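You operate a simulated robot arm through the tools that you are given. There is no shell and no other tool.

The job below is to be done with a simulated two-armed robot. You get a single attempt, and the scene is never put back.

JOB
Get unit three running again: switch off, lever the ram up, shut the guard, switch on, start.
Fine: in this order; yellow lever for the ram; caps and other controls stay.

Only the result counts: the job must be done as asked and must still hold three seconds after the hand-in. Knocking over, shifting, dropping, spilling or breaking anything else fails it. Lids that push on must go on centred and level and be pressed home; caps that screw on are set level and turned clockwise until they are tight.

ROBOT AND FRAMES
Two 7-joint arms with fingered hands on one trunk that stands fixed in place. Base frame: the origin is at the foot of the trunk, x ahead of it, y to its left, z up; the work surface is at about z = 720. Lengths are in mm, angles in rad, forces in N, time in s.
The left shoulder is at [30, 136, 1230], the right one opposite. With the tool pointing down near the work surface each hand reaches from about 200 to 940 mm from the base axis, measured 20 degrees to its own side. Payload 5 kg a hand.
The tool frame of a hand sits at the grasp point between the pads (the TCP): z along the fingers, y along the line on which they close. The tips reach 42 mm beyond it. Largest opening 208 mm; the body of the gripper starts 119 mm behind the TCP. The gripper is a hand of 4 fingers: y runs from the thumb to the fingers, the wrist lies at [0, 0, -332] in the tool frame, and closing takes about 1.5 s.
Orientation is told as [roll, pitch, yaw] about the base's x, y, z axes, in that order, counted from this pose: with the fingers straight down and closing along the base's y, the tool's x points along the base's -x, its y along +y and its z along -z.

CONTROLS
- The arms move only by the tool jog_arm. It takes "left_commands", "right_commands" or both (then of equal length, played together; a hand with none holds still); each is a list of rows, each an object (a shift or turn left out is 0, a gripper value left out holds the last) with "offset": the shift along the base's x, y, z in units of 30 mm (1.0 is 30 mm), a list of three; "turn": the turn, a rotation vector about the base's x, y, z in units of 6 degrees (1.0 is 6 degrees), a list of three. In form: [{"offset": [dx, dy, dz], "turn": [ax, ay, az]}, ...]. A call has 1 to 20 rows; each row shifts and turns the commanded pose from where the row before left it. "left_fingers" and "right_fingers" are, for a hand that has rows, the gripper command, from -1 (fully open) to 1 (shut), values between in proportion, set as the call begins (left out, the last holds). A call with a number of a shift or a turn outside -1 to 1 is refused whole. Rows are played at 5 a second. More than 50 mm and 0.15 rad between two rows, or a gripper value outside its range, and nothing of the call is played. Where a pose cannot be reached the arm comes as near as it can. A force on the tool above 40 N (or 10 N above the force at the start of the call, whichever is more), or a blocked arm, ends the call early, and 0.2 s more pass. Each finger travels about 72 mm/s and halts on what it meets, pressing with about 25 N; the grip force reading is that of the motor and also rises with nothing between the fingers. The clock runs only during rows and for 0.2 s after the last one: add rows that do not move to give the fingers time. It gives the time, the measured TCP pose, the force on the tool (base axes), the opening and the grip force at its end, in the units of the frame above (readings bear some noise), with the torque about the TCP (base axes, N m) and any sound that the robot's microphone picked up.
- Cameras (640 x 400 px; columns grow to the right, rows downward): "scene" is now at [42.5, 3.8, 1947.3]; the picture's right is [0.04, -1.00, 0.00], its down [-0.81, -0.03, -0.59] and it looks along [0.59, 0.02, -0.81] (base axes); focal length 309 px, centre (320, 200). "left" rides on the left gripper at [-101, 0, -145] in its tool frame; the picture's right is [0.00, -1.00, 0.00], its down [0.82, 0.00, -0.57] and it looks along [0.57, 0.00, 0.82] (tool axes); focal length 261 px, centre (320, 200). "right" rides on the right gripper at [101, 0, -145] in its tool frame; the picture's right is [0.00, 1.00, 0.00], its down [-0.82, 0.00, -0.57] and it looks along [-0.57, 0.00, 0.82] (tool axes); focal length 261 px, centre (320, 200). There is no depth. A picture from a camera that has moved, and an enlarged one, comes with that camera's place and axes in the base frame and with its lens.
- grab_frame(camera): a new picture of that camera. No time passes.
- lift_body(by): slides the trunk up (or, below 0, down) by that many mm; the arms and the scene camera ride with it, the base frame stays. It gives what a move gives, with no picture.
- preshape(shape, hand): the hand has 4 fingers and takes this shape, open, in about a second: jaw (thumb against the fingers, like two jaws); tri (thumb and two fingers); tip (a fingertip pinch); poke (one finger out to press); point (the index stretched); flat (the hand flat); cup (the hand cupped); fist (a fist). The gripper value then closes the fingers along that shape, each until it touches; the sizes above hold for jaw. It gives what a move gives, with no picture.
- pan_tilt(pan, tilt): turns the head with the scene camera to pan (to the left, within 2.496 rad either way) and tilt (down, from -0.506 to 1.204), counted from straight ahead of the robot. It gives what a move gives.
- inspect(camera, box): a new picture of the part [left, top, right, bottom] of that camera's present view, enlarged. No time passes.
- sign_off(): hands the job in; it is judged then, once.

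Places have to be worked out from the pictures, the camera data and where the tool is seen. Open the grippers and draw the arms clear of the work before you hand the job in, unless the task says otherwise.

The tools are called as a command line: name --argument value ..., lists and objects as JSON in quotes. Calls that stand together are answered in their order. jog_arm: Moves the arms, as the interface text tells. Its arguments: {"type":"object","properties":{"left_commands":{"type":"array","items":{"type":"object","properties":{"offset":{"type":"array","items":{"type":"number"}},"turn":{"type":"array","items":{"type":"number"}}}}},"left_fingers":{"type":"number"},"right_commands":{"type":"array","items":{"type":"object","properties":{"offset":{"type":"array","items":{"type":"number"}},"turn":{"type":"array","items":{"type":"number"}}}}},"right_fingers":{"type":"number"}},"required":[]} The other tools are called the same way: lift_body (by) slides the trunk up or down; preshape (shape, hand) gives the hand a shape; pan_tilt (pan, tilt) turns the head that bears the scene camera; grab_frame (camera) takes a picture; inspect (camera, box) takes an enlarged picture of a part of a camera's view; sign_off () hands the job in.

At the start:

```text
clock: 0.0
left_tcp_pos: [576.8, 302.2, 1419.8]
left_ee_rot: [0.0, 0.001, 0.001]
left_force: [-1.2, 0.2, -0.3]
left_wrist_torque: [-0.06, 0.0, -0.01]
left_finger_gap: 207.7
left_finger_force: 0.0
left_shape: jaw
right_tcp_pos: [618.5, -205.3, 1388.5]
right_ee_rot: [0.0, 0.0, 0.0]
right_force: [-0.5, -0.9, 0.1]
right_wrist_torque: [0.02, 0.05, -0.01]
right_finger_gap: 207.8
right_finger_force: 0.0
right_shape: jaw
trunk travel left (down, up): [-250.0, 240.0]
head pan, tilt: [0.037, 0.944]
```

scene: 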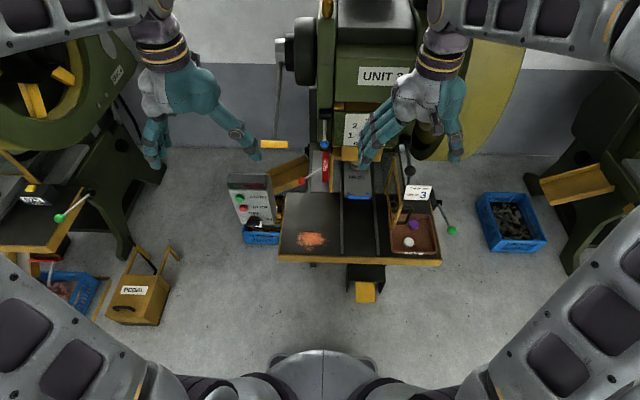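
right: 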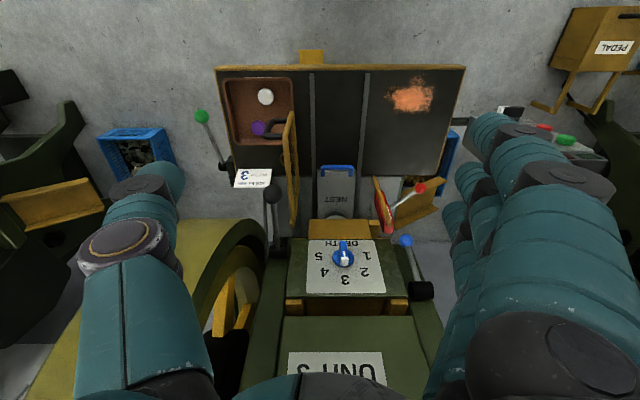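
left: 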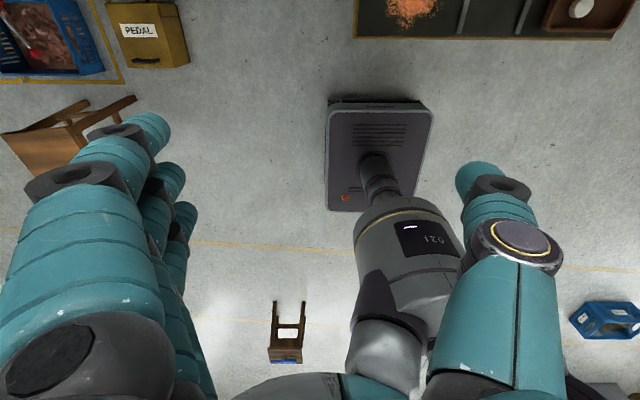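

I'll start by looking closely at the press and its controls in the scene camera before I move anything.

inspect --camera "scene" --box '[220, 130, 320, 260]'

inspect --camera "scene" --box '[300, 90, 480, 280]'

inspect --camera "scene" --box '[240, 0, 460, 180]'

inspect --camera "right" --box '[200, 50, 480, 300]'

```text
3.08 times, centred on (270, 195) of scene
camera zoom: at [42.5, 3.8, 1947.3], right [0.04, -1.0, 0.0], down [-0.81, -0.03, -0.59], along [0.59, 0.02, -0.81], focal length 950 px, centre (474, 215)
```

zoom: 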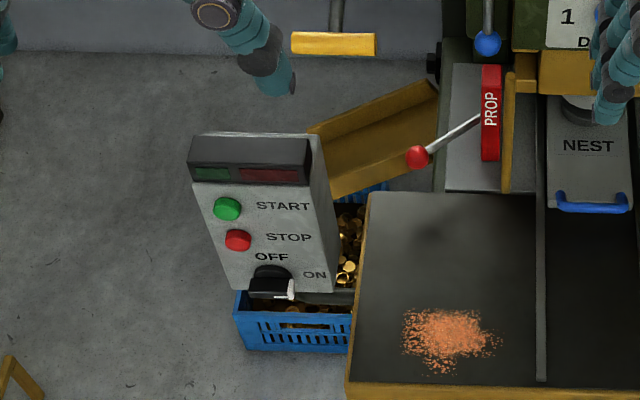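

```text
2.11 times, centred on (390, 185) of scene
camera zoom: at [42.5, 3.8, 1947.3], right [0.04, -1.0, 0.0], down [-0.81, -0.03, -0.59], along [0.59, 0.02, -0.81], focal length 650 px, centre (173, 232)
```

zoom: 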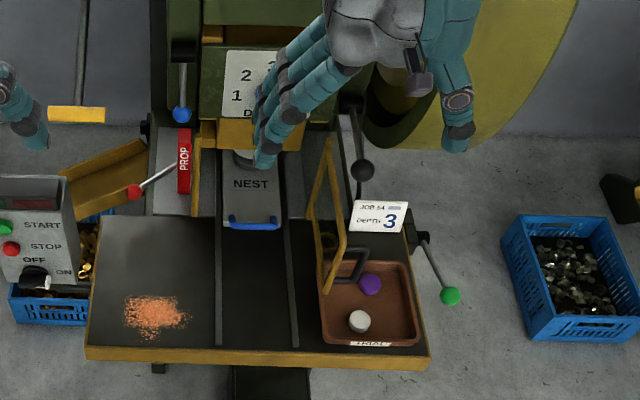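

```text
2.22 times, centred on (350, 90) of scene
camera zoom: at [42.5, 3.8, 1947.3], right [0.04, -1.0, 0.0], down [-0.81, -0.03, -0.59], along [0.59, 0.02, -0.81], focal length 686 px, centre (253, 444)
```

zoom: 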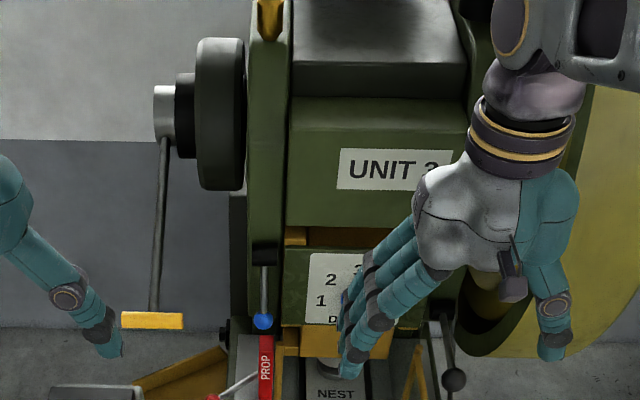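

```text
1.60 times, centred on (340, 175) of right
camera zoom: at [517.6, -206.1, 1534.3], right [0.0, 1.0, 0.0], down [0.82, 0.0, 0.57], along [0.57, 0.0, -0.82], focal length 417 px, centre (288, 240)
```

zoom: 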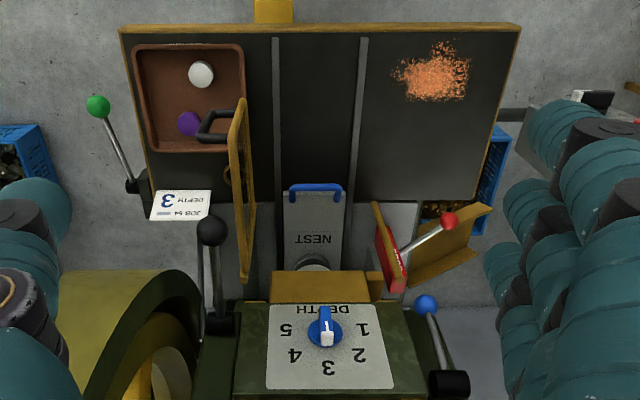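

The blue knob triangulates to about (1004, 22, 1025) and the START button to about (742, 342, 978). The hands block part of the scene view, so I'll draw both outward while keeping them high.

jog_arm --right_commands '[{"offset": [0, -1, 0]}, {"offset": [0, -1, 0]}, {"offset": [0, -1, 0]}, {"offset": [0, -1, 0]}, {"offset": [0, -1, 0]}, {"offset": [0, -1, 0]}, {"offset": [0, -1, 0]}, {"offset": [0, -1, 0]}]' --left_commands '[{"offset": [-0.5, 1, 0]}, {"offset": [-0.5, 1, 0]}, {"offset": [-0.5, 1, 0]}, {"offset": [-0.5, 1, 0]}, {"offset": [-0.5, 1, 0]}, {"offset": [-0.5, 1, 0]}, {"offset": [-0.5, 0, 0]}, {"offset": [-0.5, 0, 0]}]'

```text
clock: 1.8
left_tcp_pos: [455.8, 481.5, 1421.9]
left_ee_rot: [-0.001, 0.0, 0.0]
left_force: [-0.8, -0.6, 0.0]
left_wrist_torque: [0.07, -0.03, -0.01]
left_finger_gap: 207.8
left_finger_force: 0.0
left_shape: jaw
right_tcp_pos: [616.8, -445.5, 1390.5]
right_ee_rot: [0.001, -0.001, 0.0]
right_force: [-0.6, -0.4, 0.3]
right_wrist_torque: [0.08, -0.01, 0.0]
right_finger_gap: 207.7
right_finger_force: 0.0
right_shape: jaw
trunk travel left (down, up): [-250.0, 240.0]
head pan, tilt: [0.037, 0.944]
```

Now I'll take clear views from the scene camera, plus the right wrist camera from its new spot.

grab_frame --camera "scene"

inspect --camera "scene" --box '[250, 0, 470, 150]'

inspect --camera "scene" --box '[370, 130, 470, 270]'

grab_frame --camera "right"

```text
taken
camera scene: at [41.4, 2.6, 1947.4], right [0.04, -1.0, 0.0], down [-0.81, -0.03, -0.59], along [0.59, 0.02, -0.81], focal length 309 px, centre (320, 200)
```

scene: 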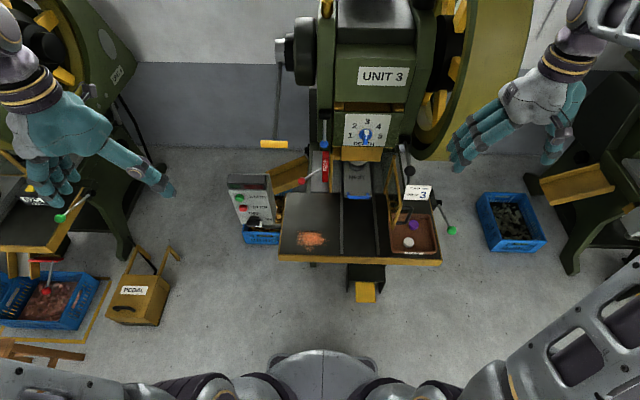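

```text
2.67 times, centred on (360, 75) of scene
camera zoom: at [41.4, 2.6, 1947.4], right [0.04, -1.0, 0.0], down [-0.81, -0.03, -0.59], along [0.59, 0.02, -0.81], focal length 823 px, centre (213, 533)
```

zoom: 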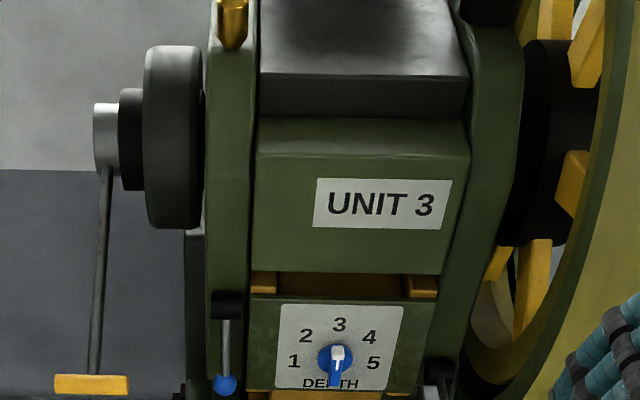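

```text
2.86 times, centred on (420, 200) of scene
camera zoom: at [41.4, 2.6, 1947.4], right [0.04, -1.0, 0.0], down [-0.81, -0.03, -0.59], along [0.59, 0.02, -0.81], focal length 882 px, centre (34, 200)
```

zoom: 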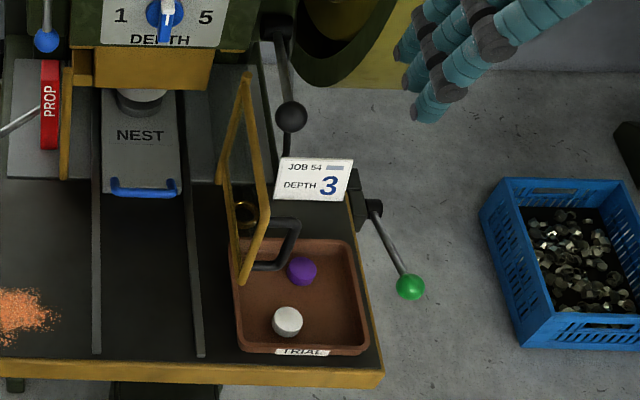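

```text
taken
camera right: at [516.3, -446.3, 1535.3], right [0.0, 1.0, 0.0], down [0.82, 0.0, 0.57], along [0.57, 0.0, -0.82], focal length 261 px, centre (320, 200)
```

right: 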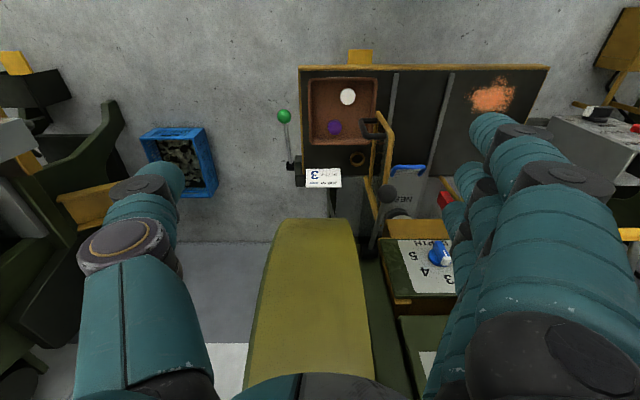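

I'll zoom the right wrist camera in on the guard and table, and the scene camera on the left side, to get corner points.

inspect --camera "right" --box '[270, 50, 470, 300]'

inspect --camera "scene" --box '[220, 160, 300, 250]'

inspect --camera "scene" --box '[300, 120, 420, 210]'

```text
1.60 times, centred on (370, 175) of right
camera zoom: at [516.3, -446.3, 1535.3], right [0.0, 1.0, 0.0], down [0.82, 0.0, 0.57], along [0.57, 0.0, -0.82], focal length 417 px, centre (240, 240)
```

zoom: 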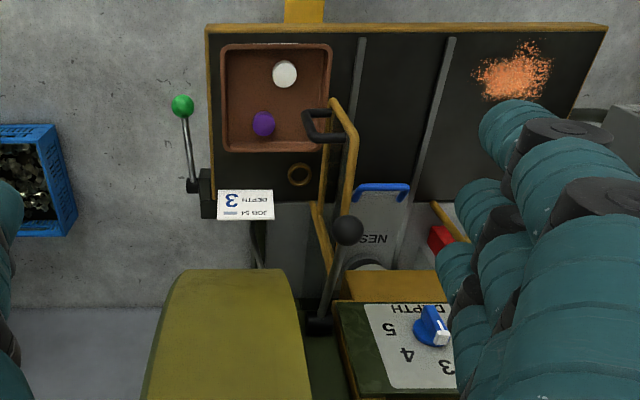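

```text
4.44 times, centred on (260, 205) of scene
camera zoom: at [41.4, 2.6, 1947.4], right [0.04, -1.0, 0.0], down [-0.81, -0.03, -0.59], along [0.59, 0.02, -0.81], focal length 1372 px, centre (587, 178)
```

zoom: 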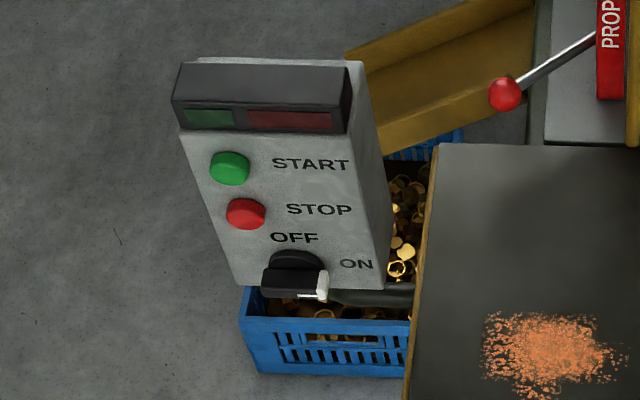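

```text
4.44 times, centred on (360, 165) of scene
camera zoom: at [41.4, 2.6, 1947.4], right [0.04, -1.0, 0.0], down [-0.81, -0.03, -0.59], along [0.59, 0.02, -0.81], focal length 1372 px, centre (142, 356)
```

zoom: 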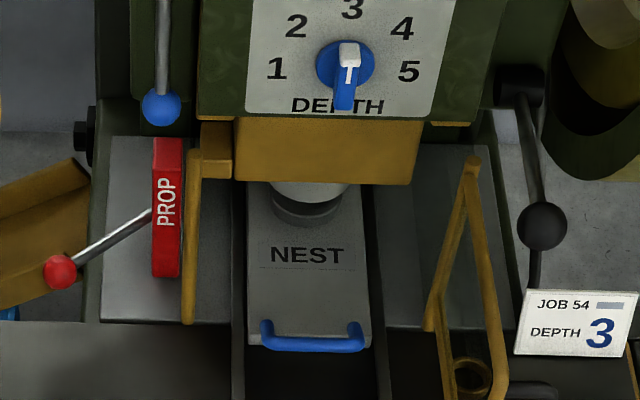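

To triangulate from two heights, I'll lower the trunk by 200 mm, with the arms in free air well in front of the machine, and take the same views again.

lift_body --by -200

pan_tilt --pan 0.0 --tilt 0.7

grab_frame --camera "scene"

inspect --camera "scene" --box '[200, 150, 340, 300]'

inspect --camera "scene" --box '[300, 120, 460, 290]'

inspect --camera "scene" --box '[220, 0, 440, 160]'

```text
clock: 4.0
left_tcp_pos: [457.6, 482.6, 1219.6]
left_ee_rot: [0.001, 0.001, 0.002]
left_force: [-0.5, -1.0, 0.0]
left_wrist_torque: [-0.01, 0.01, -0.02]
left_finger_gap: 207.7
left_finger_force: 0.1
left_shape: jaw
right_tcp_pos: [617.6, -445.1, 1191.9]
right_ee_rot: [0.0, -0.001, 0.0]
right_force: [-0.8, 0.2, 0.5]
right_wrist_torque: [-0.01, -0.02, -0.02]
right_finger_gap: 207.8
right_finger_force: 0.2
right_shape: jaw
trunk travel left (down, up): [-50.0, 440.0]
head pan, tilt: [0.037, 0.944]
```

```text
clock: 4.7
left_tcp_pos: [456.3, 482.7, 1219.0]
left_ee_rot: [0.0, 0.001, 0.0]
left_force: [0.5, -0.3, -0.2]
left_wrist_torque: [0.01, -0.03, 0.0]
left_finger_gap: 207.8
left_finger_force: 0.0
left_shape: jaw
right_tcp_pos: [617.8, -445.8, 1190.6]
right_ee_rot: [0.0, 0.002, 0.0]
right_force: [0.1, -0.9, 0.6]
right_wrist_torque: [-0.02, 0.0, 0.01]
right_finger_gap: 207.8
right_finger_force: 0.1
right_shape: jaw
trunk travel left (down, up): [-50.0, 440.0]
head pan, tilt: [0.0, 0.7]
```

```text
taken
camera scene: at [54.4, 1.1, 1766.6], right [0.0, -1.0, 0.0], down [-0.64, 0.0, -0.76], along [0.76, 0.0, -0.64], focal length 309 px, centre (320, 200)
```

scene: 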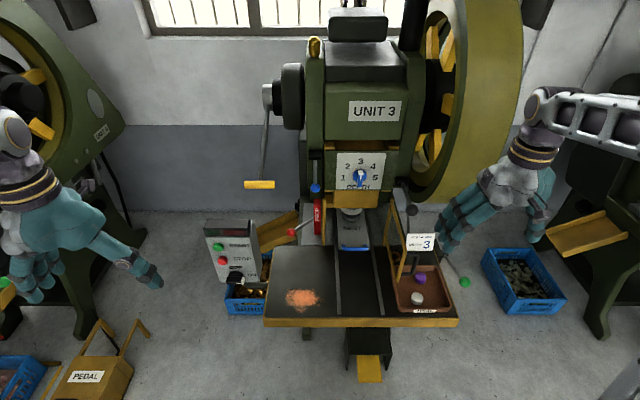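

```text
2.67 times, centred on (270, 225) of scene
camera zoom: at [54.4, 1.1, 1766.6], right [0.0, -1.0, 0.0], down [-0.64, 0.0, -0.76], along [0.76, 0.0, -0.64], focal length 823 px, centre (453, 133)
```

zoom: 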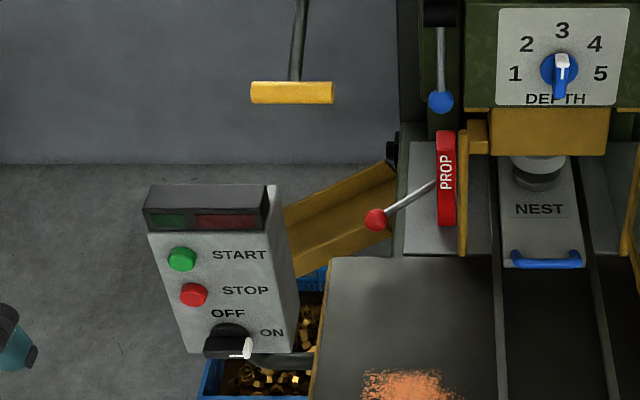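

```text
2.35 times, centred on (380, 205) of scene
camera zoom: at [54.4, 1.1, 1766.6], right [0.0, -1.0, 0.0], down [-0.64, 0.0, -0.76], along [0.76, 0.0, -0.64], focal length 726 px, centre (179, 188)
```

zoom: 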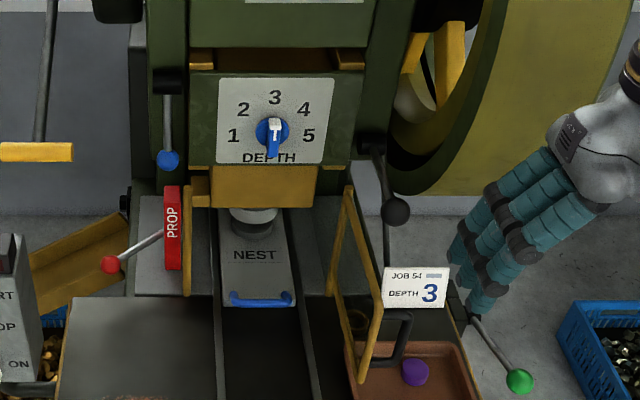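

```text
2.50 times, centred on (330, 80) of scene
camera zoom: at [54.4, 1.1, 1766.6], right [0.0, -1.0, 0.0], down [-0.64, 0.0, -0.76], along [0.76, 0.0, -0.64], focal length 772 px, centre (295, 500)
```

zoom: 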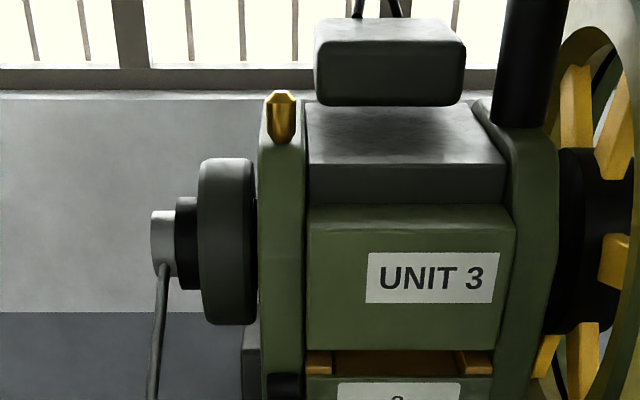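

Triangulation puts the yellow handle at about (859, 199, 1154), START at about (734, 337, 990) and the bottom of the panel at about z = 840. I'll swing the left hand to point forward while it stays in free air, so its camera looks over the hand at the panel.

jog_arm --left_commands '[{"offset": [0.3, 0, 0], "turn": [0, -1, 0]}, {"offset": [0.3, 0, 0], "turn": [0, -1, 0]}, {"offset": [0.3, 0, 0], "turn": [0, -1, 0]}, {"offset": [0.3, 0, 0], "turn": [0, -1, 0]}, {"offset": [0.3, 0, 0], "turn": [0, -1, 0]}, {"offset": [0.3, 0, 0], "turn": [0, -1, 0]}, {"offset": [0.3, 0, 0], "turn": [0, -1, 0]}, {"offset": [0.3, 0, 0], "turn": [0, -1, 0]}, {"offset": [0.3, 0, 0], "turn": [0, -1, 0]}, {"offset": [0.3, 0, 0], "turn": [0, -1, 0]}, {"offset": [0.3, 0, 0], "turn": [0, -1, 0]}, {"offset": [0.3, 0, 0], "turn": [0, -1, 0]}, {}]'

grab_frame --camera "left"

grab_frame --camera "scene"

```text
clock: 7.5
left_tcp_pos: [565.4, 480.6, 1219.5]
left_ee_rot: [0.004, -1.256, -0.005]
left_force: [0.4, -1.2, 0.4]
left_wrist_torque: [0.07, 0.06, 0.07]
left_finger_gap: 208.2
left_finger_force: 0.0
left_shape: jaw
right_tcp_pos: [615.9, -446.1, 1190.2]
right_ee_rot: [0.0, 0.0, -0.001]
right_force: [-0.1, -0.6, 0.0]
right_wrist_torque: [0.11, -0.02, 0.01]
right_finger_gap: 207.7
right_finger_force: 0.0
right_shape: jaw
trunk travel left (down, up): [-50.0, 440.0]
head pan, tilt: [0.0, 0.7]
```

```text
taken
camera left: at [458.1, 481.8, 1360.0], right [0.0, -1.0, 0.0], down [-0.8, 0.0, -0.6], along [0.6, 0.0, -0.8], focal length 261 px, centre (320, 200)
```

left: 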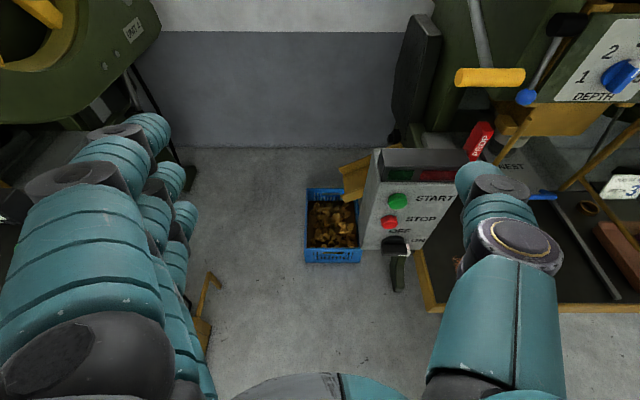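

```text
taken
camera scene: at [54.0, -0.3, 1766.7], right [0.0, -1.0, 0.0], down [-0.64, 0.0, -0.77], along [0.77, 0.0, -0.64], focal length 309 px, centre (320, 200)
```

scene: 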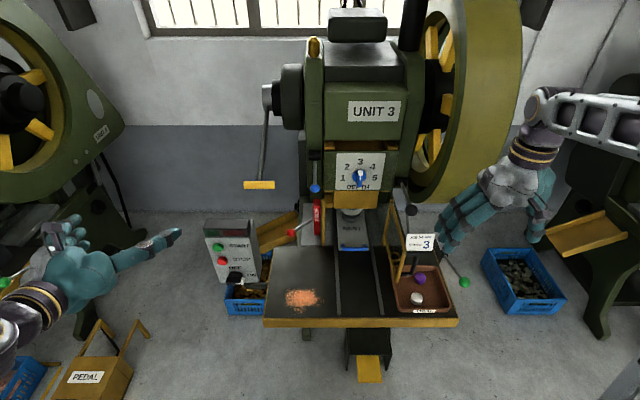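

The left wrist camera now sees the panel. I'll zoom in there and set the left hand to the poke shape.

inspect --camera "left" --box '[300, 60, 480, 300]'

preshape --shape "poke" --hand "left"

grab_frame --camera "left"

inspect --camera "scene" --box '[0, 180, 300, 360]'

```text
1.67 times, centred on (390, 180) of left
camera zoom: at [458.1, 481.8, 1360.0], right [0.0, -1.0, 0.0], down [-0.8, 0.0, -0.6], along [0.6, 0.0, -0.8], focal length 434 px, centre (203, 233)
```

zoom: 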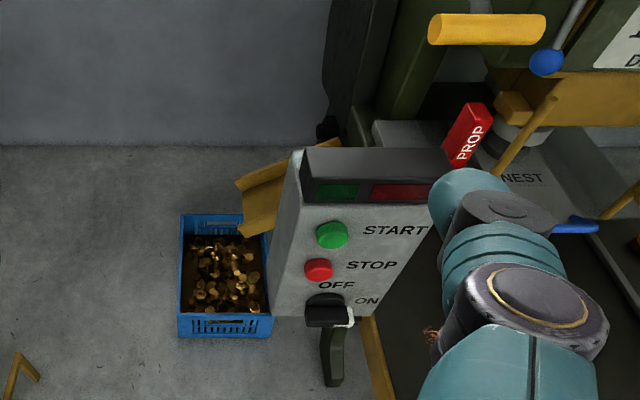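

```text
clock: 8.4
left_tcp_pos: [564.5, 483.3, 1219.9]
left_ee_rot: [0.0, -1.259, 0.0]
left_force: [-1.2, -0.6, 0.4]
left_wrist_torque: [0.0, -0.03, 0.0]
left_finger_gap: 0.0
left_finger_force: 0.1
left_shape: poke
right_tcp_pos: [618.0, -444.9, 1190.4]
right_ee_rot: [0.001, 0.0, 0.0]
right_force: [0.7, -0.1, -1.4]
right_wrist_torque: [0.0, 0.01, 0.01]
right_finger_gap: 208.0
right_finger_force: 0.1
right_shape: jaw
trunk travel left (down, up): [-50.0, 440.0]
head pan, tilt: [0.0, 0.7]
```

```text
taken
camera left: at [458.1, 483.2, 1359.7], right [0.0, -1.0, 0.0], down [-0.8, 0.0, -0.6], along [0.6, 0.0, -0.8], focal length 261 px, centre (320, 200)
```

left: 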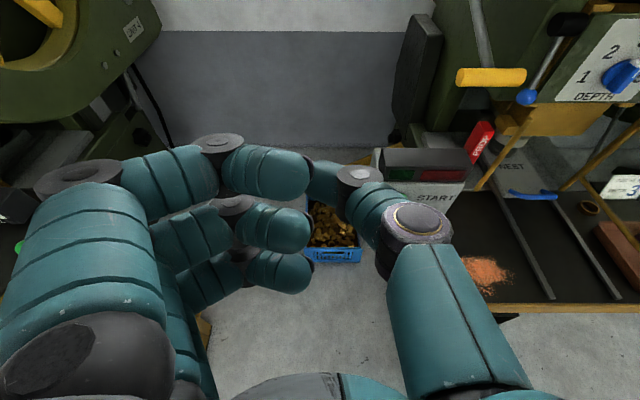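

```text
2.13 times, centred on (150, 270) of scene
camera zoom: at [54.3, 1.0, 1766.7], right [0.0, -1.0, 0.0], down [-0.64, 0.0, -0.76], along [0.76, 0.0, -0.64], focal length 658 px, centre (683, 51)
```

zoom: 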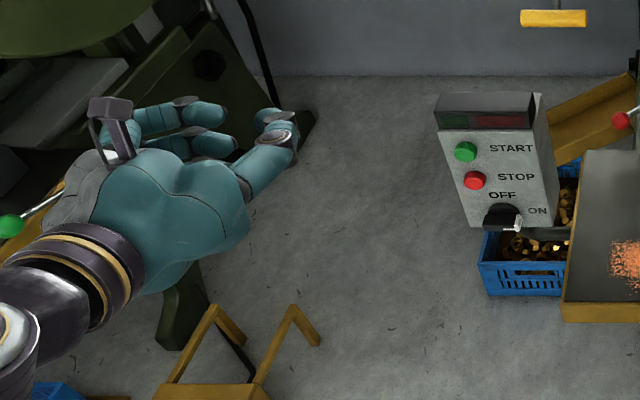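

The poke shape here shows fingers and thumb curled around with no obvious pressing finger. I'll compare it with "point".

preshape --shape "point" --hand "left"

grab_frame --camera "left"

inspect --camera "scene" --box '[0, 180, 300, 360]'

```text
clock: 9.3
left_tcp_pos: [565.0, 482.8, 1219.6]
left_ee_rot: [0.0, -1.257, 0.001]
left_force: [0.8, 0.7, 0.2]
left_wrist_torque: [-0.02, -0.01, -0.06]
left_finger_gap: 201.8
left_finger_force: 0.1
left_shape: point
right_tcp_pos: [617.6, -445.1, 1189.8]
right_ee_rot: [-0.001, 0.001, -0.001]
right_force: [0.4, -0.2, -1.0]
right_wrist_torque: [0.03, -0.04, -0.01]
right_finger_gap: 207.8
right_finger_force: 0.0
right_shape: jaw
trunk travel left (down, up): [-50.0, 440.0]
head pan, tilt: [0.0, 0.7]
```

```text
taken
camera left: at [458.0, 483.3, 1359.7], right [0.0, -1.0, 0.0], down [-0.8, 0.0, -0.6], along [0.6, 0.0, -0.8], focal length 261 px, centre (320, 200)
```

left: 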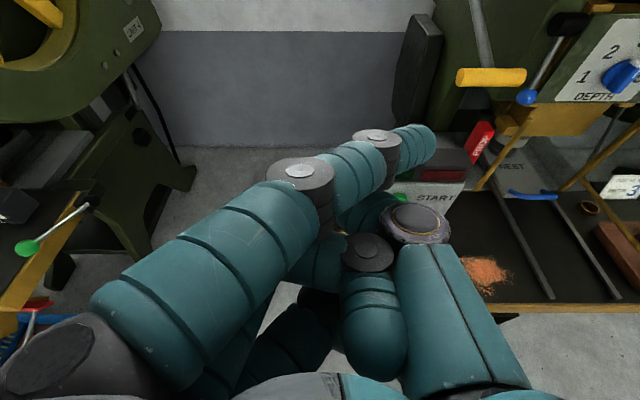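

```text
2.13 times, centred on (150, 270) of scene
camera zoom: at [54.3, 1.1, 1766.7], right [0.0, -1.0, 0.0], down [-0.64, 0.0, -0.76], along [0.76, 0.0, -0.64], focal length 658 px, centre (683, 51)
```

zoom: 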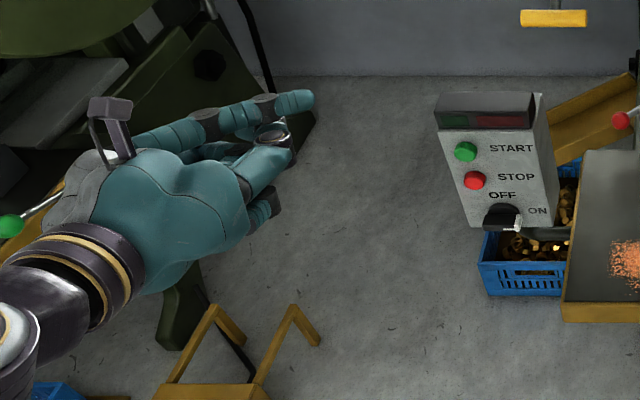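

In "point" the index sticks out toward the lower right. I'll close along the point shape to see how it looks.

jog_arm --left_commands '[{}, {}, {}, {}, {}, {}, {}, {}]' --left_fingers 1

grab_frame --camera "left"

inspect --camera "scene" --box '[0, 180, 300, 360]'

```text
clock: 11.1
left_tcp_pos: [564.5, 483.3, 1219.2]
left_ee_rot: [-0.001, -1.256, 0.001]
left_force: [-0.2, -0.2, 0.1]
left_wrist_torque: [0.0, 0.04, -0.02]
left_finger_gap: 201.8
left_finger_force: 0.1
left_shape: point
right_tcp_pos: [618.3, -445.7, 1190.7]
right_ee_rot: [0.001, 0.001, 0.0]
right_force: [-0.8, -0.1, 0.1]
right_wrist_torque: [0.04, -0.02, -0.01]
right_finger_gap: 208.0
right_finger_force: 0.1
right_shape: jaw
trunk travel left (down, up): [-50.0, 440.0]
head pan, tilt: [0.0, 0.7]
```

```text
taken
camera left: at [458.1, 483.3, 1359.7], right [0.0, -1.0, 0.0], down [-0.8, 0.0, -0.6], along [0.6, 0.0, -0.8], focal length 261 px, centre (320, 200)
```

left: 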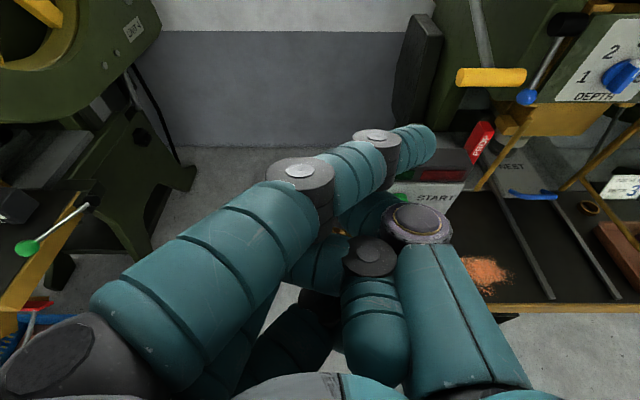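

```text
2.13 times, centred on (150, 270) of scene
camera zoom: at [54.3, 1.2, 1766.7], right [0.0, -1.0, 0.0], down [-0.64, 0.0, -0.76], along [0.76, 0.0, -0.64], focal length 658 px, centre (683, 51)
```

zoom: 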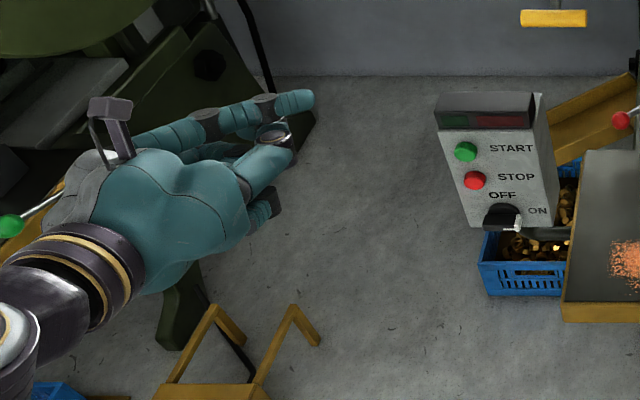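

The point shape ignores the gripper value, and its index tip is at about tool (-38, -68, 7), pointing mostly sideways. I'll check "tip" when closed, in case it gives a better-defined probe.

preshape --shape "tip" --hand "left"

grab_frame --camera "left"

jog_arm --left_commands '[{}, {}, {}, {}, {}, {}, {}, {}, {}, {}]' --left_fingers 1

grab_frame --camera "left"

inspect --camera "scene" --box '[0, 180, 300, 360]'

```text
clock: 12.0
left_tcp_pos: [565.0, 482.4, 1218.3]
left_ee_rot: [0.0, -1.257, 0.0]
left_force: [-0.3, -0.4, 0.1]
left_wrist_torque: [0.04, 0.0, 0.02]
left_finger_gap: 207.6
left_finger_force: 0.1
left_shape: tip
right_tcp_pos: [617.6, -445.0, 1189.5]
right_ee_rot: [0.001, 0.001, -0.001]
right_force: [0.2, 0.2, 0.0]
right_wrist_torque: [-0.02, -0.01, 0.05]
right_finger_gap: 207.7
right_finger_force: 0.0
right_shape: jaw
trunk travel left (down, up): [-50.0, 440.0]
head pan, tilt: [0.0, 0.7]
```

```text
taken
camera left: at [458.2, 483.1, 1359.7], right [0.0, -1.0, 0.0], down [-0.8, 0.0, -0.6], along [0.6, 0.0, -0.8], focal length 261 px, centre (320, 200)
```

left: 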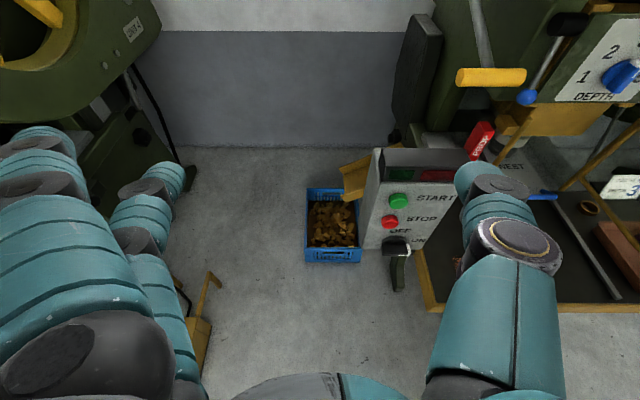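

```text
clock: 14.2
left_tcp_pos: [564.6, 481.3, 1219.6]
left_ee_rot: [0.0, -1.255, 0.0]
left_force: [0.3, -0.9, -0.2]
left_wrist_torque: [0.01, 0.03, -0.02]
left_finger_gap: 0.2
left_finger_force: 24.7
left_shape: tip
right_tcp_pos: [617.2, -444.6, 1189.9]
right_ee_rot: [-0.001, 0.0, 0.0]
right_force: [-0.3, -0.2, 0.1]
right_wrist_torque: [0.02, 0.03, -0.01]
right_finger_gap: 207.7
right_finger_force: 0.1
right_shape: jaw
trunk travel left (down, up): [-50.0, 440.0]
head pan, tilt: [0.0, 0.7]
```

```text
taken
camera left: at [458.1, 483.3, 1359.7], right [0.0, -1.0, 0.0], down [-0.8, 0.0, -0.6], along [0.6, 0.0, -0.8], focal length 261 px, centre (320, 200)
```

left: 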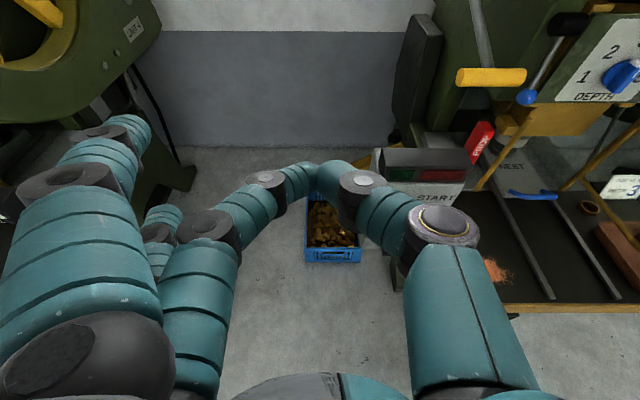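

```text
2.13 times, centred on (150, 270) of scene
camera zoom: at [54.3, 1.2, 1766.7], right [0.0, -1.0, 0.0], down [-0.64, 0.0, -0.76], along [0.76, 0.0, -0.64], focal length 658 px, centre (683, 51)
```

zoom: 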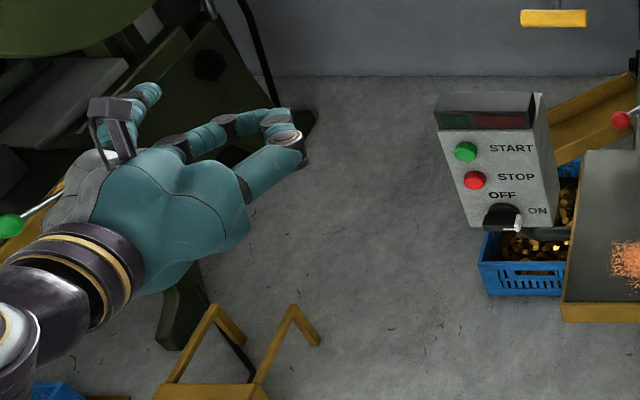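

Closed "tip" makes a clean probe at about TCP + 45 along z, with the index tip roughly 58 mm behind it. The panel face is vertical at x≈750, START is at (742, 341, 981), STOP at (741, 341, 913), and the knob at about (750, 311, 820) with its white tip pointing right to ON. Next I'll look more closely at the guard and the ram.

inspect --camera "scene" --box '[360, 160, 480, 320]'

grab_frame --camera "right"

inspect --camera "scene" --box '[280, 130, 420, 260]'

```text
2.50 times, centred on (420, 240) of scene
camera zoom: at [54.3, 1.2, 1766.7], right [0.0, -1.0, 0.0], down [-0.64, 0.0, -0.76], along [0.76, 0.0, -0.64], focal length 772 px, centre (70, 100)
```

zoom: 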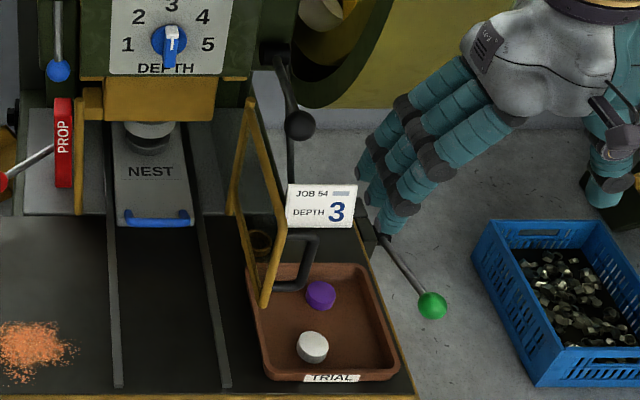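

```text
taken
camera right: at [517.0, -445.4, 1335.3], right [0.0, 1.0, 0.0], down [0.82, 0.0, 0.57], along [0.57, 0.0, -0.82], focal length 261 px, centre (320, 200)
```

right: 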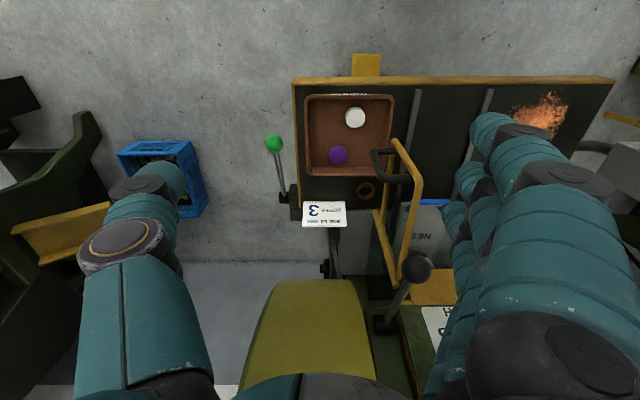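

```text
3.08 times, centred on (350, 195) of scene
camera zoom: at [54.3, 1.2, 1766.7], right [0.0, -1.0, 0.0], down [-0.64, 0.0, -0.76], along [0.76, 0.0, -0.64], focal length 950 px, centre (228, 215)
```

zoom: 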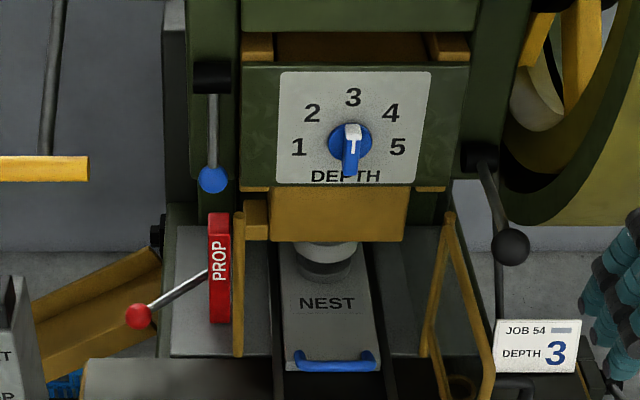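

Guard: the free edge is near (728, -284), top z≈980, the hinge is at about (973, -280), and its black handle bar is near (747, -341, 881). The black lever's ball at (820, -304, 1079) must be avoided. Next I'll zoom in on the pinch tip to measure the probe.

inspect --camera "left" --box '[220, 120, 420, 260]'

inspect --camera "scene" --box '[40, 190, 180, 290]'

```text
2.86 times, centred on (320, 190) of left
camera zoom: at [458.1, 483.3, 1359.7], right [0.0, -1.0, 0.0], down [-0.8, 0.0, -0.6], along [0.6, 0.0, -0.8], focal length 745 px, centre (320, 229)
```

zoom: 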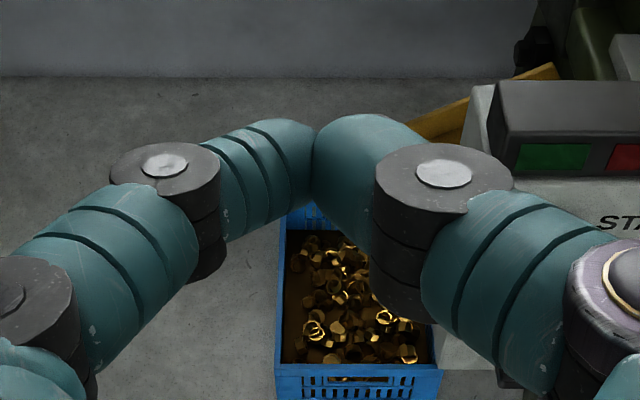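

```text
4.00 times, centred on (110, 240) of scene
camera zoom: at [54.3, 1.2, 1766.7], right [0.0, -1.0, 0.0], down [-0.64, 0.0, -0.76], along [0.76, 0.0, -0.64], focal length 1235 px, centre (1160, 40)
```

zoom: 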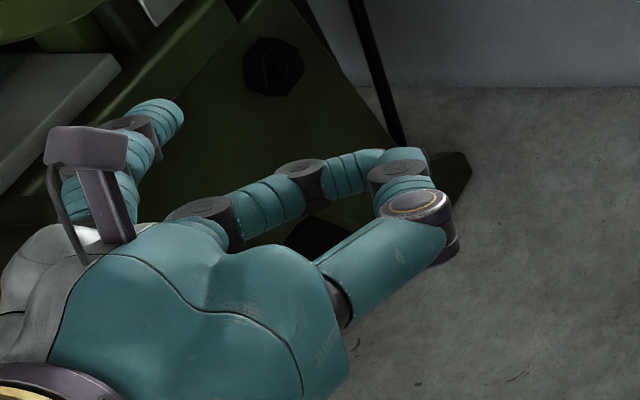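

The pinch tip is a blunt arch about 50 mm wide and 20 mm thick, with its front about 40 mm past the TCP. I'll move the left hand in front of the panel with the fingers horizontal for a closer look at the switch.

jog_arm --left_commands '[{"offset": [0.1, -0.54, -0.9], "turn": [0, -0.3, 0]}, {"offset": [0.1, -0.54, -0.9], "turn": [0, -0.3, 0]}, {"offset": [0.1, -0.54, -0.9], "turn": [0, -0.3, 0]}, {"offset": [0.1, -0.54, -0.9], "turn": [0, -0.3, 0]}, {"offset": [0.1, -0.54, -0.9], "turn": [0, -0.3, 0]}, {"offset": [0.1, -0.54, -0.9], "turn": [0, -0.3, 0]}, {"offset": [0.1, -0.54, -0.9], "turn": [0, -0.3, 0]}, {"offset": [0.1, -0.54, -0.9], "turn": [0, -0.3, 0]}, {"offset": [0.1, -0.54, -0.9], "turn": [0, -0.3, 0]}, {"offset": [0.1, -0.54, -0.9], "turn": [0, -0.3, 0]}, {}]'

grab_frame --camera "left"

grab_frame --camera "scene"

```text
clock: 16.6
left_tcp_pos: [623.3, 350.5, 950.7]
left_ee_rot: [3.106, -1.572, -3.106]
left_force: [-0.1, 0.4, -0.7]
left_wrist_torque: [0.0, 0.02, 0.01]
left_finger_gap: 0.0
left_finger_force: 24.9
left_shape: tip
left hand out of reach, approached as far as the arm can: row 2, 3, 4, 5
right_tcp_pos: [616.7, -446.0, 1190.6]
right_ee_rot: [0.002, 0.001, 0.001]
right_force: [-0.1, 0.4, 0.6]
right_wrist_torque: [-0.02, -0.03, -0.02]
right_finger_gap: 207.8
right_finger_force: 0.1
right_shape: jaw
trunk travel left (down, up): [-50.0, 440.0]
head pan, tilt: [0.0, 0.7]
```

```text
taken
camera left: at [477.0, 350.4, 1050.2], right [0.0, -1.0, 0.0], down [-0.57, 0.0, -0.82], along [0.82, 0.0, -0.57], focal length 261 px, centre (320, 200)
```

left: 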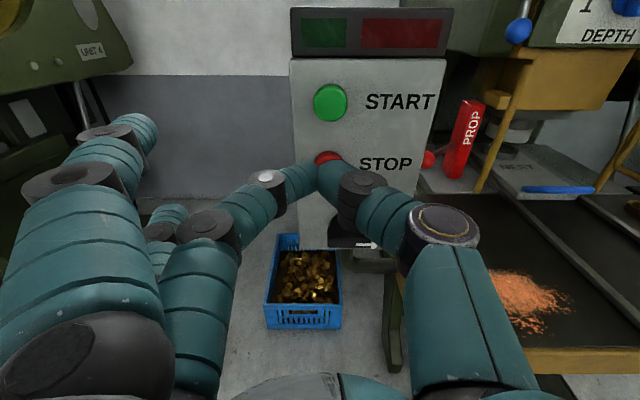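

```text
taken
camera scene: at [53.9, 1.1, 1766.7], right [0.0, -1.0, 0.0], down [-0.64, 0.0, -0.77], along [0.77, 0.0, -0.64], focal length 309 px, centre (320, 200)
```

scene: 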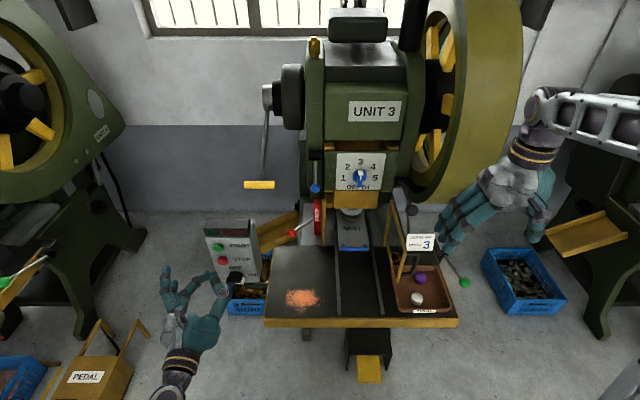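

Reach is fine here, and START confirms at about (740, 341, 982). I'll shift to y≈311 so the switch shows through the gap between the fingers.

jog_arm --left_commands '[{"offset": [0, -0.65, 0]}, {"offset": [0, -0.65, 0]}, {}]'

inspect --camera "left" --box '[240, 140, 400, 300]'

```text
clock: 17.4
left_tcp_pos: [622.2, 311.4, 949.5]
left_ee_rot: [1.886, -1.571, -1.887]
left_force: [-0.2, -0.7, 0.8]
left_wrist_torque: [-0.07, -0.03, 0.0]
left_finger_gap: 0.3
left_finger_force: 25.1
left_shape: tip
right_tcp_pos: [616.8, -445.4, 1190.6]
right_ee_rot: [-0.001, 0.001, -0.001]
right_force: [0.3, -0.4, 1.1]
right_wrist_torque: [0.01, -0.05, -0.02]
right_finger_gap: 207.9
right_finger_force: 0.1
right_shape: jaw
trunk travel left (down, up): [-50.0, 440.0]
head pan, tilt: [0.0, 0.7]
```

```text
2.50 times, centred on (320, 220) of left
camera zoom: at [476.6, 312.4, 1049.9], right [0.0, -1.0, 0.0], down [-0.57, 0.0, -0.82], along [0.82, 0.0, -0.57], focal length 652 px, centre (320, 150)
```

zoom: 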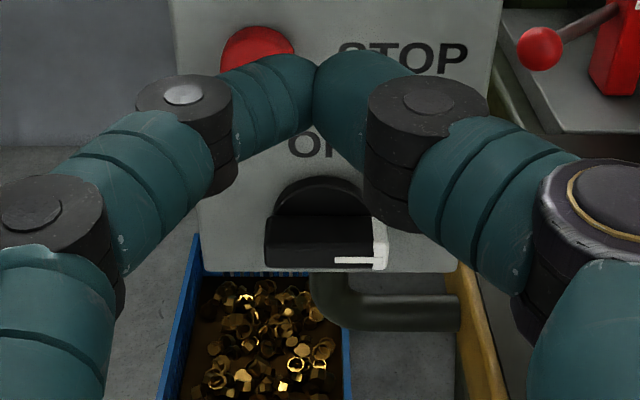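

The switch is now clear: its bar is horizontal with the white end toward ON, centred at about y=309, z≈817, front face x≈713–718. I'll open the pinch to about 52 mm and roll the hand 90° so thumb and finger straddle the bar from below and above, stopping short of it.

jog_arm --left_commands '[{"offset": [0, 0, -0.3], "turn": [1, 0, 0]}, {"offset": [0, 0, -0.3], "turn": [1, 0, 0]}, {"offset": [0, 0, -0.3], "turn": [1, 0, 0]}, {"offset": [0, 0, -0.3], "turn": [1, 0, 0]}, {"offset": [0, 0, -0.3], "turn": [1, 0, 0]}, {"offset": [0, 0, -0.3], "turn": [1, 0, 0]}, {"offset": [0, 0, -0.3], "turn": [1, 0, 0]}, {"offset": [0, 0, -0.3], "turn": [1, 0, 0]}, {"offset": [0, 0, -0.3], "turn": [1, 0, 0]}, {"offset": [0, 0, -0.3], "turn": [1, 0, 0]}, {"offset": [0, 0, -0.3], "turn": [1, 0, 0]}, {"offset": [0, 0, -0.3], "turn": [1, 0, 0]}, {"offset": [0, 0, -0.3], "turn": [1, 0, 0]}, {"offset": [0, 0, -0.3], "turn": [1, 0, 0]}, {"offset": [0, 0, -0.2], "turn": [1, 0, 0]}, {}]' --left_fingers 0.5

grab_frame --camera "left"

inspect --camera "scene" --box '[140, 200, 300, 360]'

```text
clock: 20.8
left_tcp_pos: [622.2, 311.1, 817.6]
left_ee_rot: [1.57, 0.002, -1.573]
left_force: [-0.3, -0.4, 0.1]
left_wrist_torque: [-0.03, 0.0, 0.0]
left_finger_gap: 51.3
left_finger_force: 0.0
left_shape: tip
right_tcp_pos: [618.5, -445.8, 1191.2]
right_ee_rot: [-0.001, 0.0, 0.003]
right_force: [-0.7, 0.1, -1.1]
right_wrist_torque: [-0.01, 0.0, 0.0]
right_finger_gap: 207.7
right_finger_force: 0.2
right_shape: jaw
trunk travel left (down, up): [-50.0, 440.0]
head pan, tilt: [0.0, 0.7]
```

```text
taken
camera left: at [476.8, 210.5, 817.8], right [0.0, 0.0, -1.0], down [-0.57, 0.82, 0.0], along [0.82, 0.57, 0.0], focal length 261 px, centre (320, 200)
```

left: 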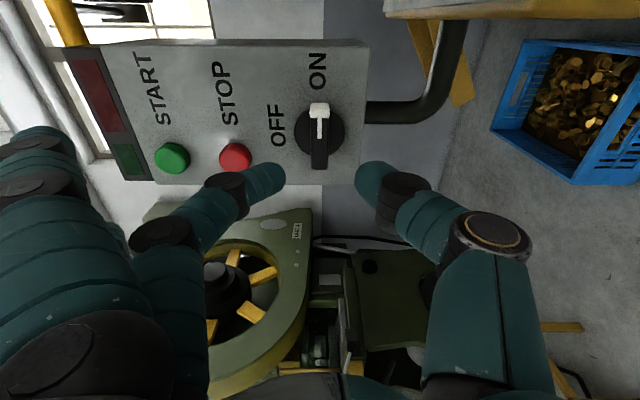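

```text
2.50 times, centred on (220, 280) of scene
camera zoom: at [54.3, 1.2, 1766.7], right [0.0, -1.0, 0.0], down [-0.64, 0.0, -0.76], along [0.76, 0.0, -0.64], focal length 772 px, centre (570, 0)
```

zoom: 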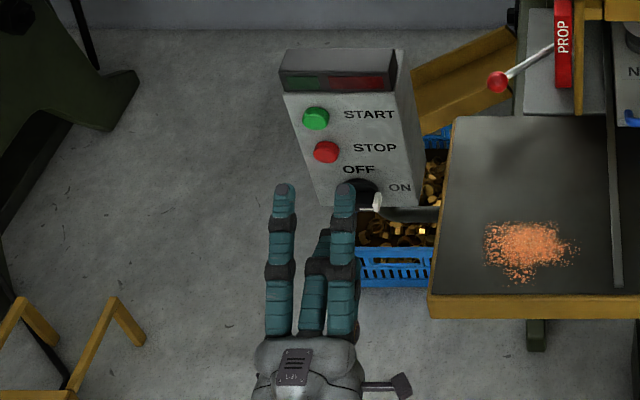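

The side view shows the gap centred on the bar (same image column, z≈818) and a bar thickness of about 16 mm. I'll go forward about 70 mm and 4 mm to the right so the fingertips sit either side of the bar.

jog_arm --left_commands '[{"offset": [0.58, -0.03, 0]}, {"offset": [0.58, -0.03, 0]}, {"offset": [0.58, -0.04, 0]}, {"offset": [0.58, -0.03, 0]}, {}]'

grab_frame --camera "left"

inspect --camera "scene" --box '[180, 200, 300, 320]'

```text
clock: 22.0
left_tcp_pos: [692.9, 306.3, 817.8]
left_ee_rot: [1.571, 0.001, -1.571]
left_force: [0.7, 0.1, 1.2]
left_wrist_torque: [-0.02, 0.02, 0.0]
left_finger_gap: 51.6
left_finger_force: 0.0
left_shape: tip
right_tcp_pos: [618.5, -445.6, 1190.8]
right_ee_rot: [-0.001, -0.001, 0.0]
right_force: [-0.2, -0.5, -0.1]
right_wrist_torque: [0.02, 0.01, 0.0]
right_finger_gap: 208.2
right_finger_force: 0.1
right_shape: jaw
trunk travel left (down, up): [-50.0, 440.0]
head pan, tilt: [0.0, 0.7]
```

```text
taken
camera left: at [546.8, 206.1, 818.0], right [0.0, 0.0, -1.0], down [-0.57, 0.82, 0.0], along [0.82, 0.57, 0.0], focal length 261 px, centre (320, 200)
```

left: 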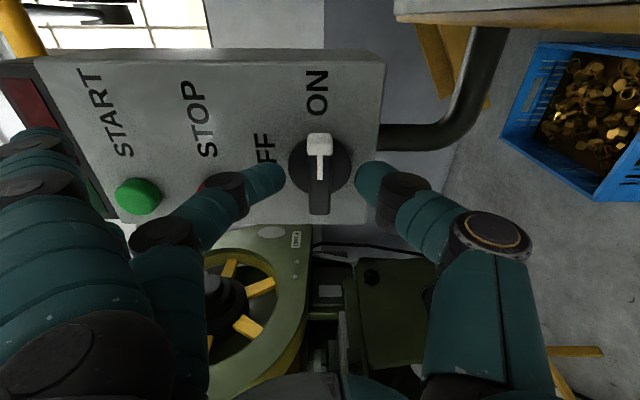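

```text
3.33 times, centred on (240, 260) of scene
camera zoom: at [54.1, 1.2, 1766.7], right [0.0, -1.0, 0.0], down [-0.64, 0.0, -0.76], along [0.76, 0.0, -0.64], focal length 1029 px, centre (587, 0)
```

zoom: 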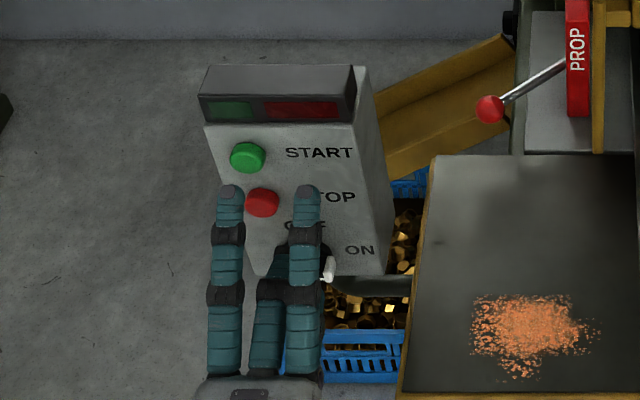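

The bar sits centred between the fingertips. I'll close the pinch on it.

jog_arm --left_commands '[{}, {}, {}, {}, {}]' --left_fingers 1

grab_frame --camera "left"

```text
clock: 23.2
left_tcp_pos: [692.5, 307.0, 818.5]
left_ee_rot: [1.572, 0.001, -1.57]
left_force: [5.4, 0.1, 0.5]
left_wrist_torque: [0.0, -0.05, -0.01]
left_finger_gap: 12.6
left_finger_force: 25.0
left_shape: tip
right_tcp_pos: [618.4, -445.6, 1190.8]
right_ee_rot: [0.0, -0.001, -0.001]
right_force: [-0.4, 0.4, 0.0]
right_wrist_torque: [-0.01, 0.02, -0.03]
right_finger_gap: 208.0
right_finger_force: 0.0
right_shape: jaw
trunk travel left (down, up): [-50.0, 440.0]
head pan, tilt: [0.0, 0.7]
```

```text
taken
camera left: at [547.1, 206.0, 818.0], right [0.0, 0.0, -1.0], down [-0.57, 0.82, 0.0], along [0.82, 0.57, 0.0], focal length 261 px, centre (320, 200)
```

left: 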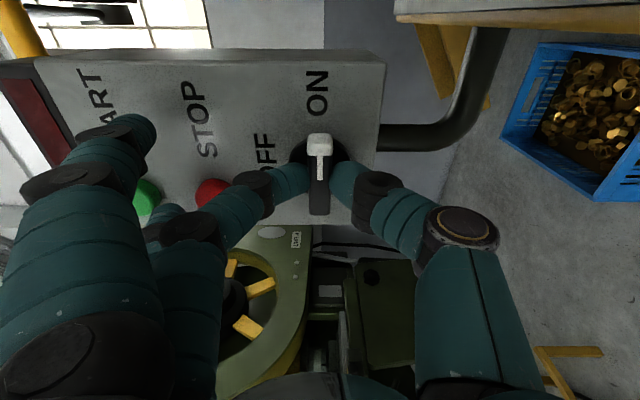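

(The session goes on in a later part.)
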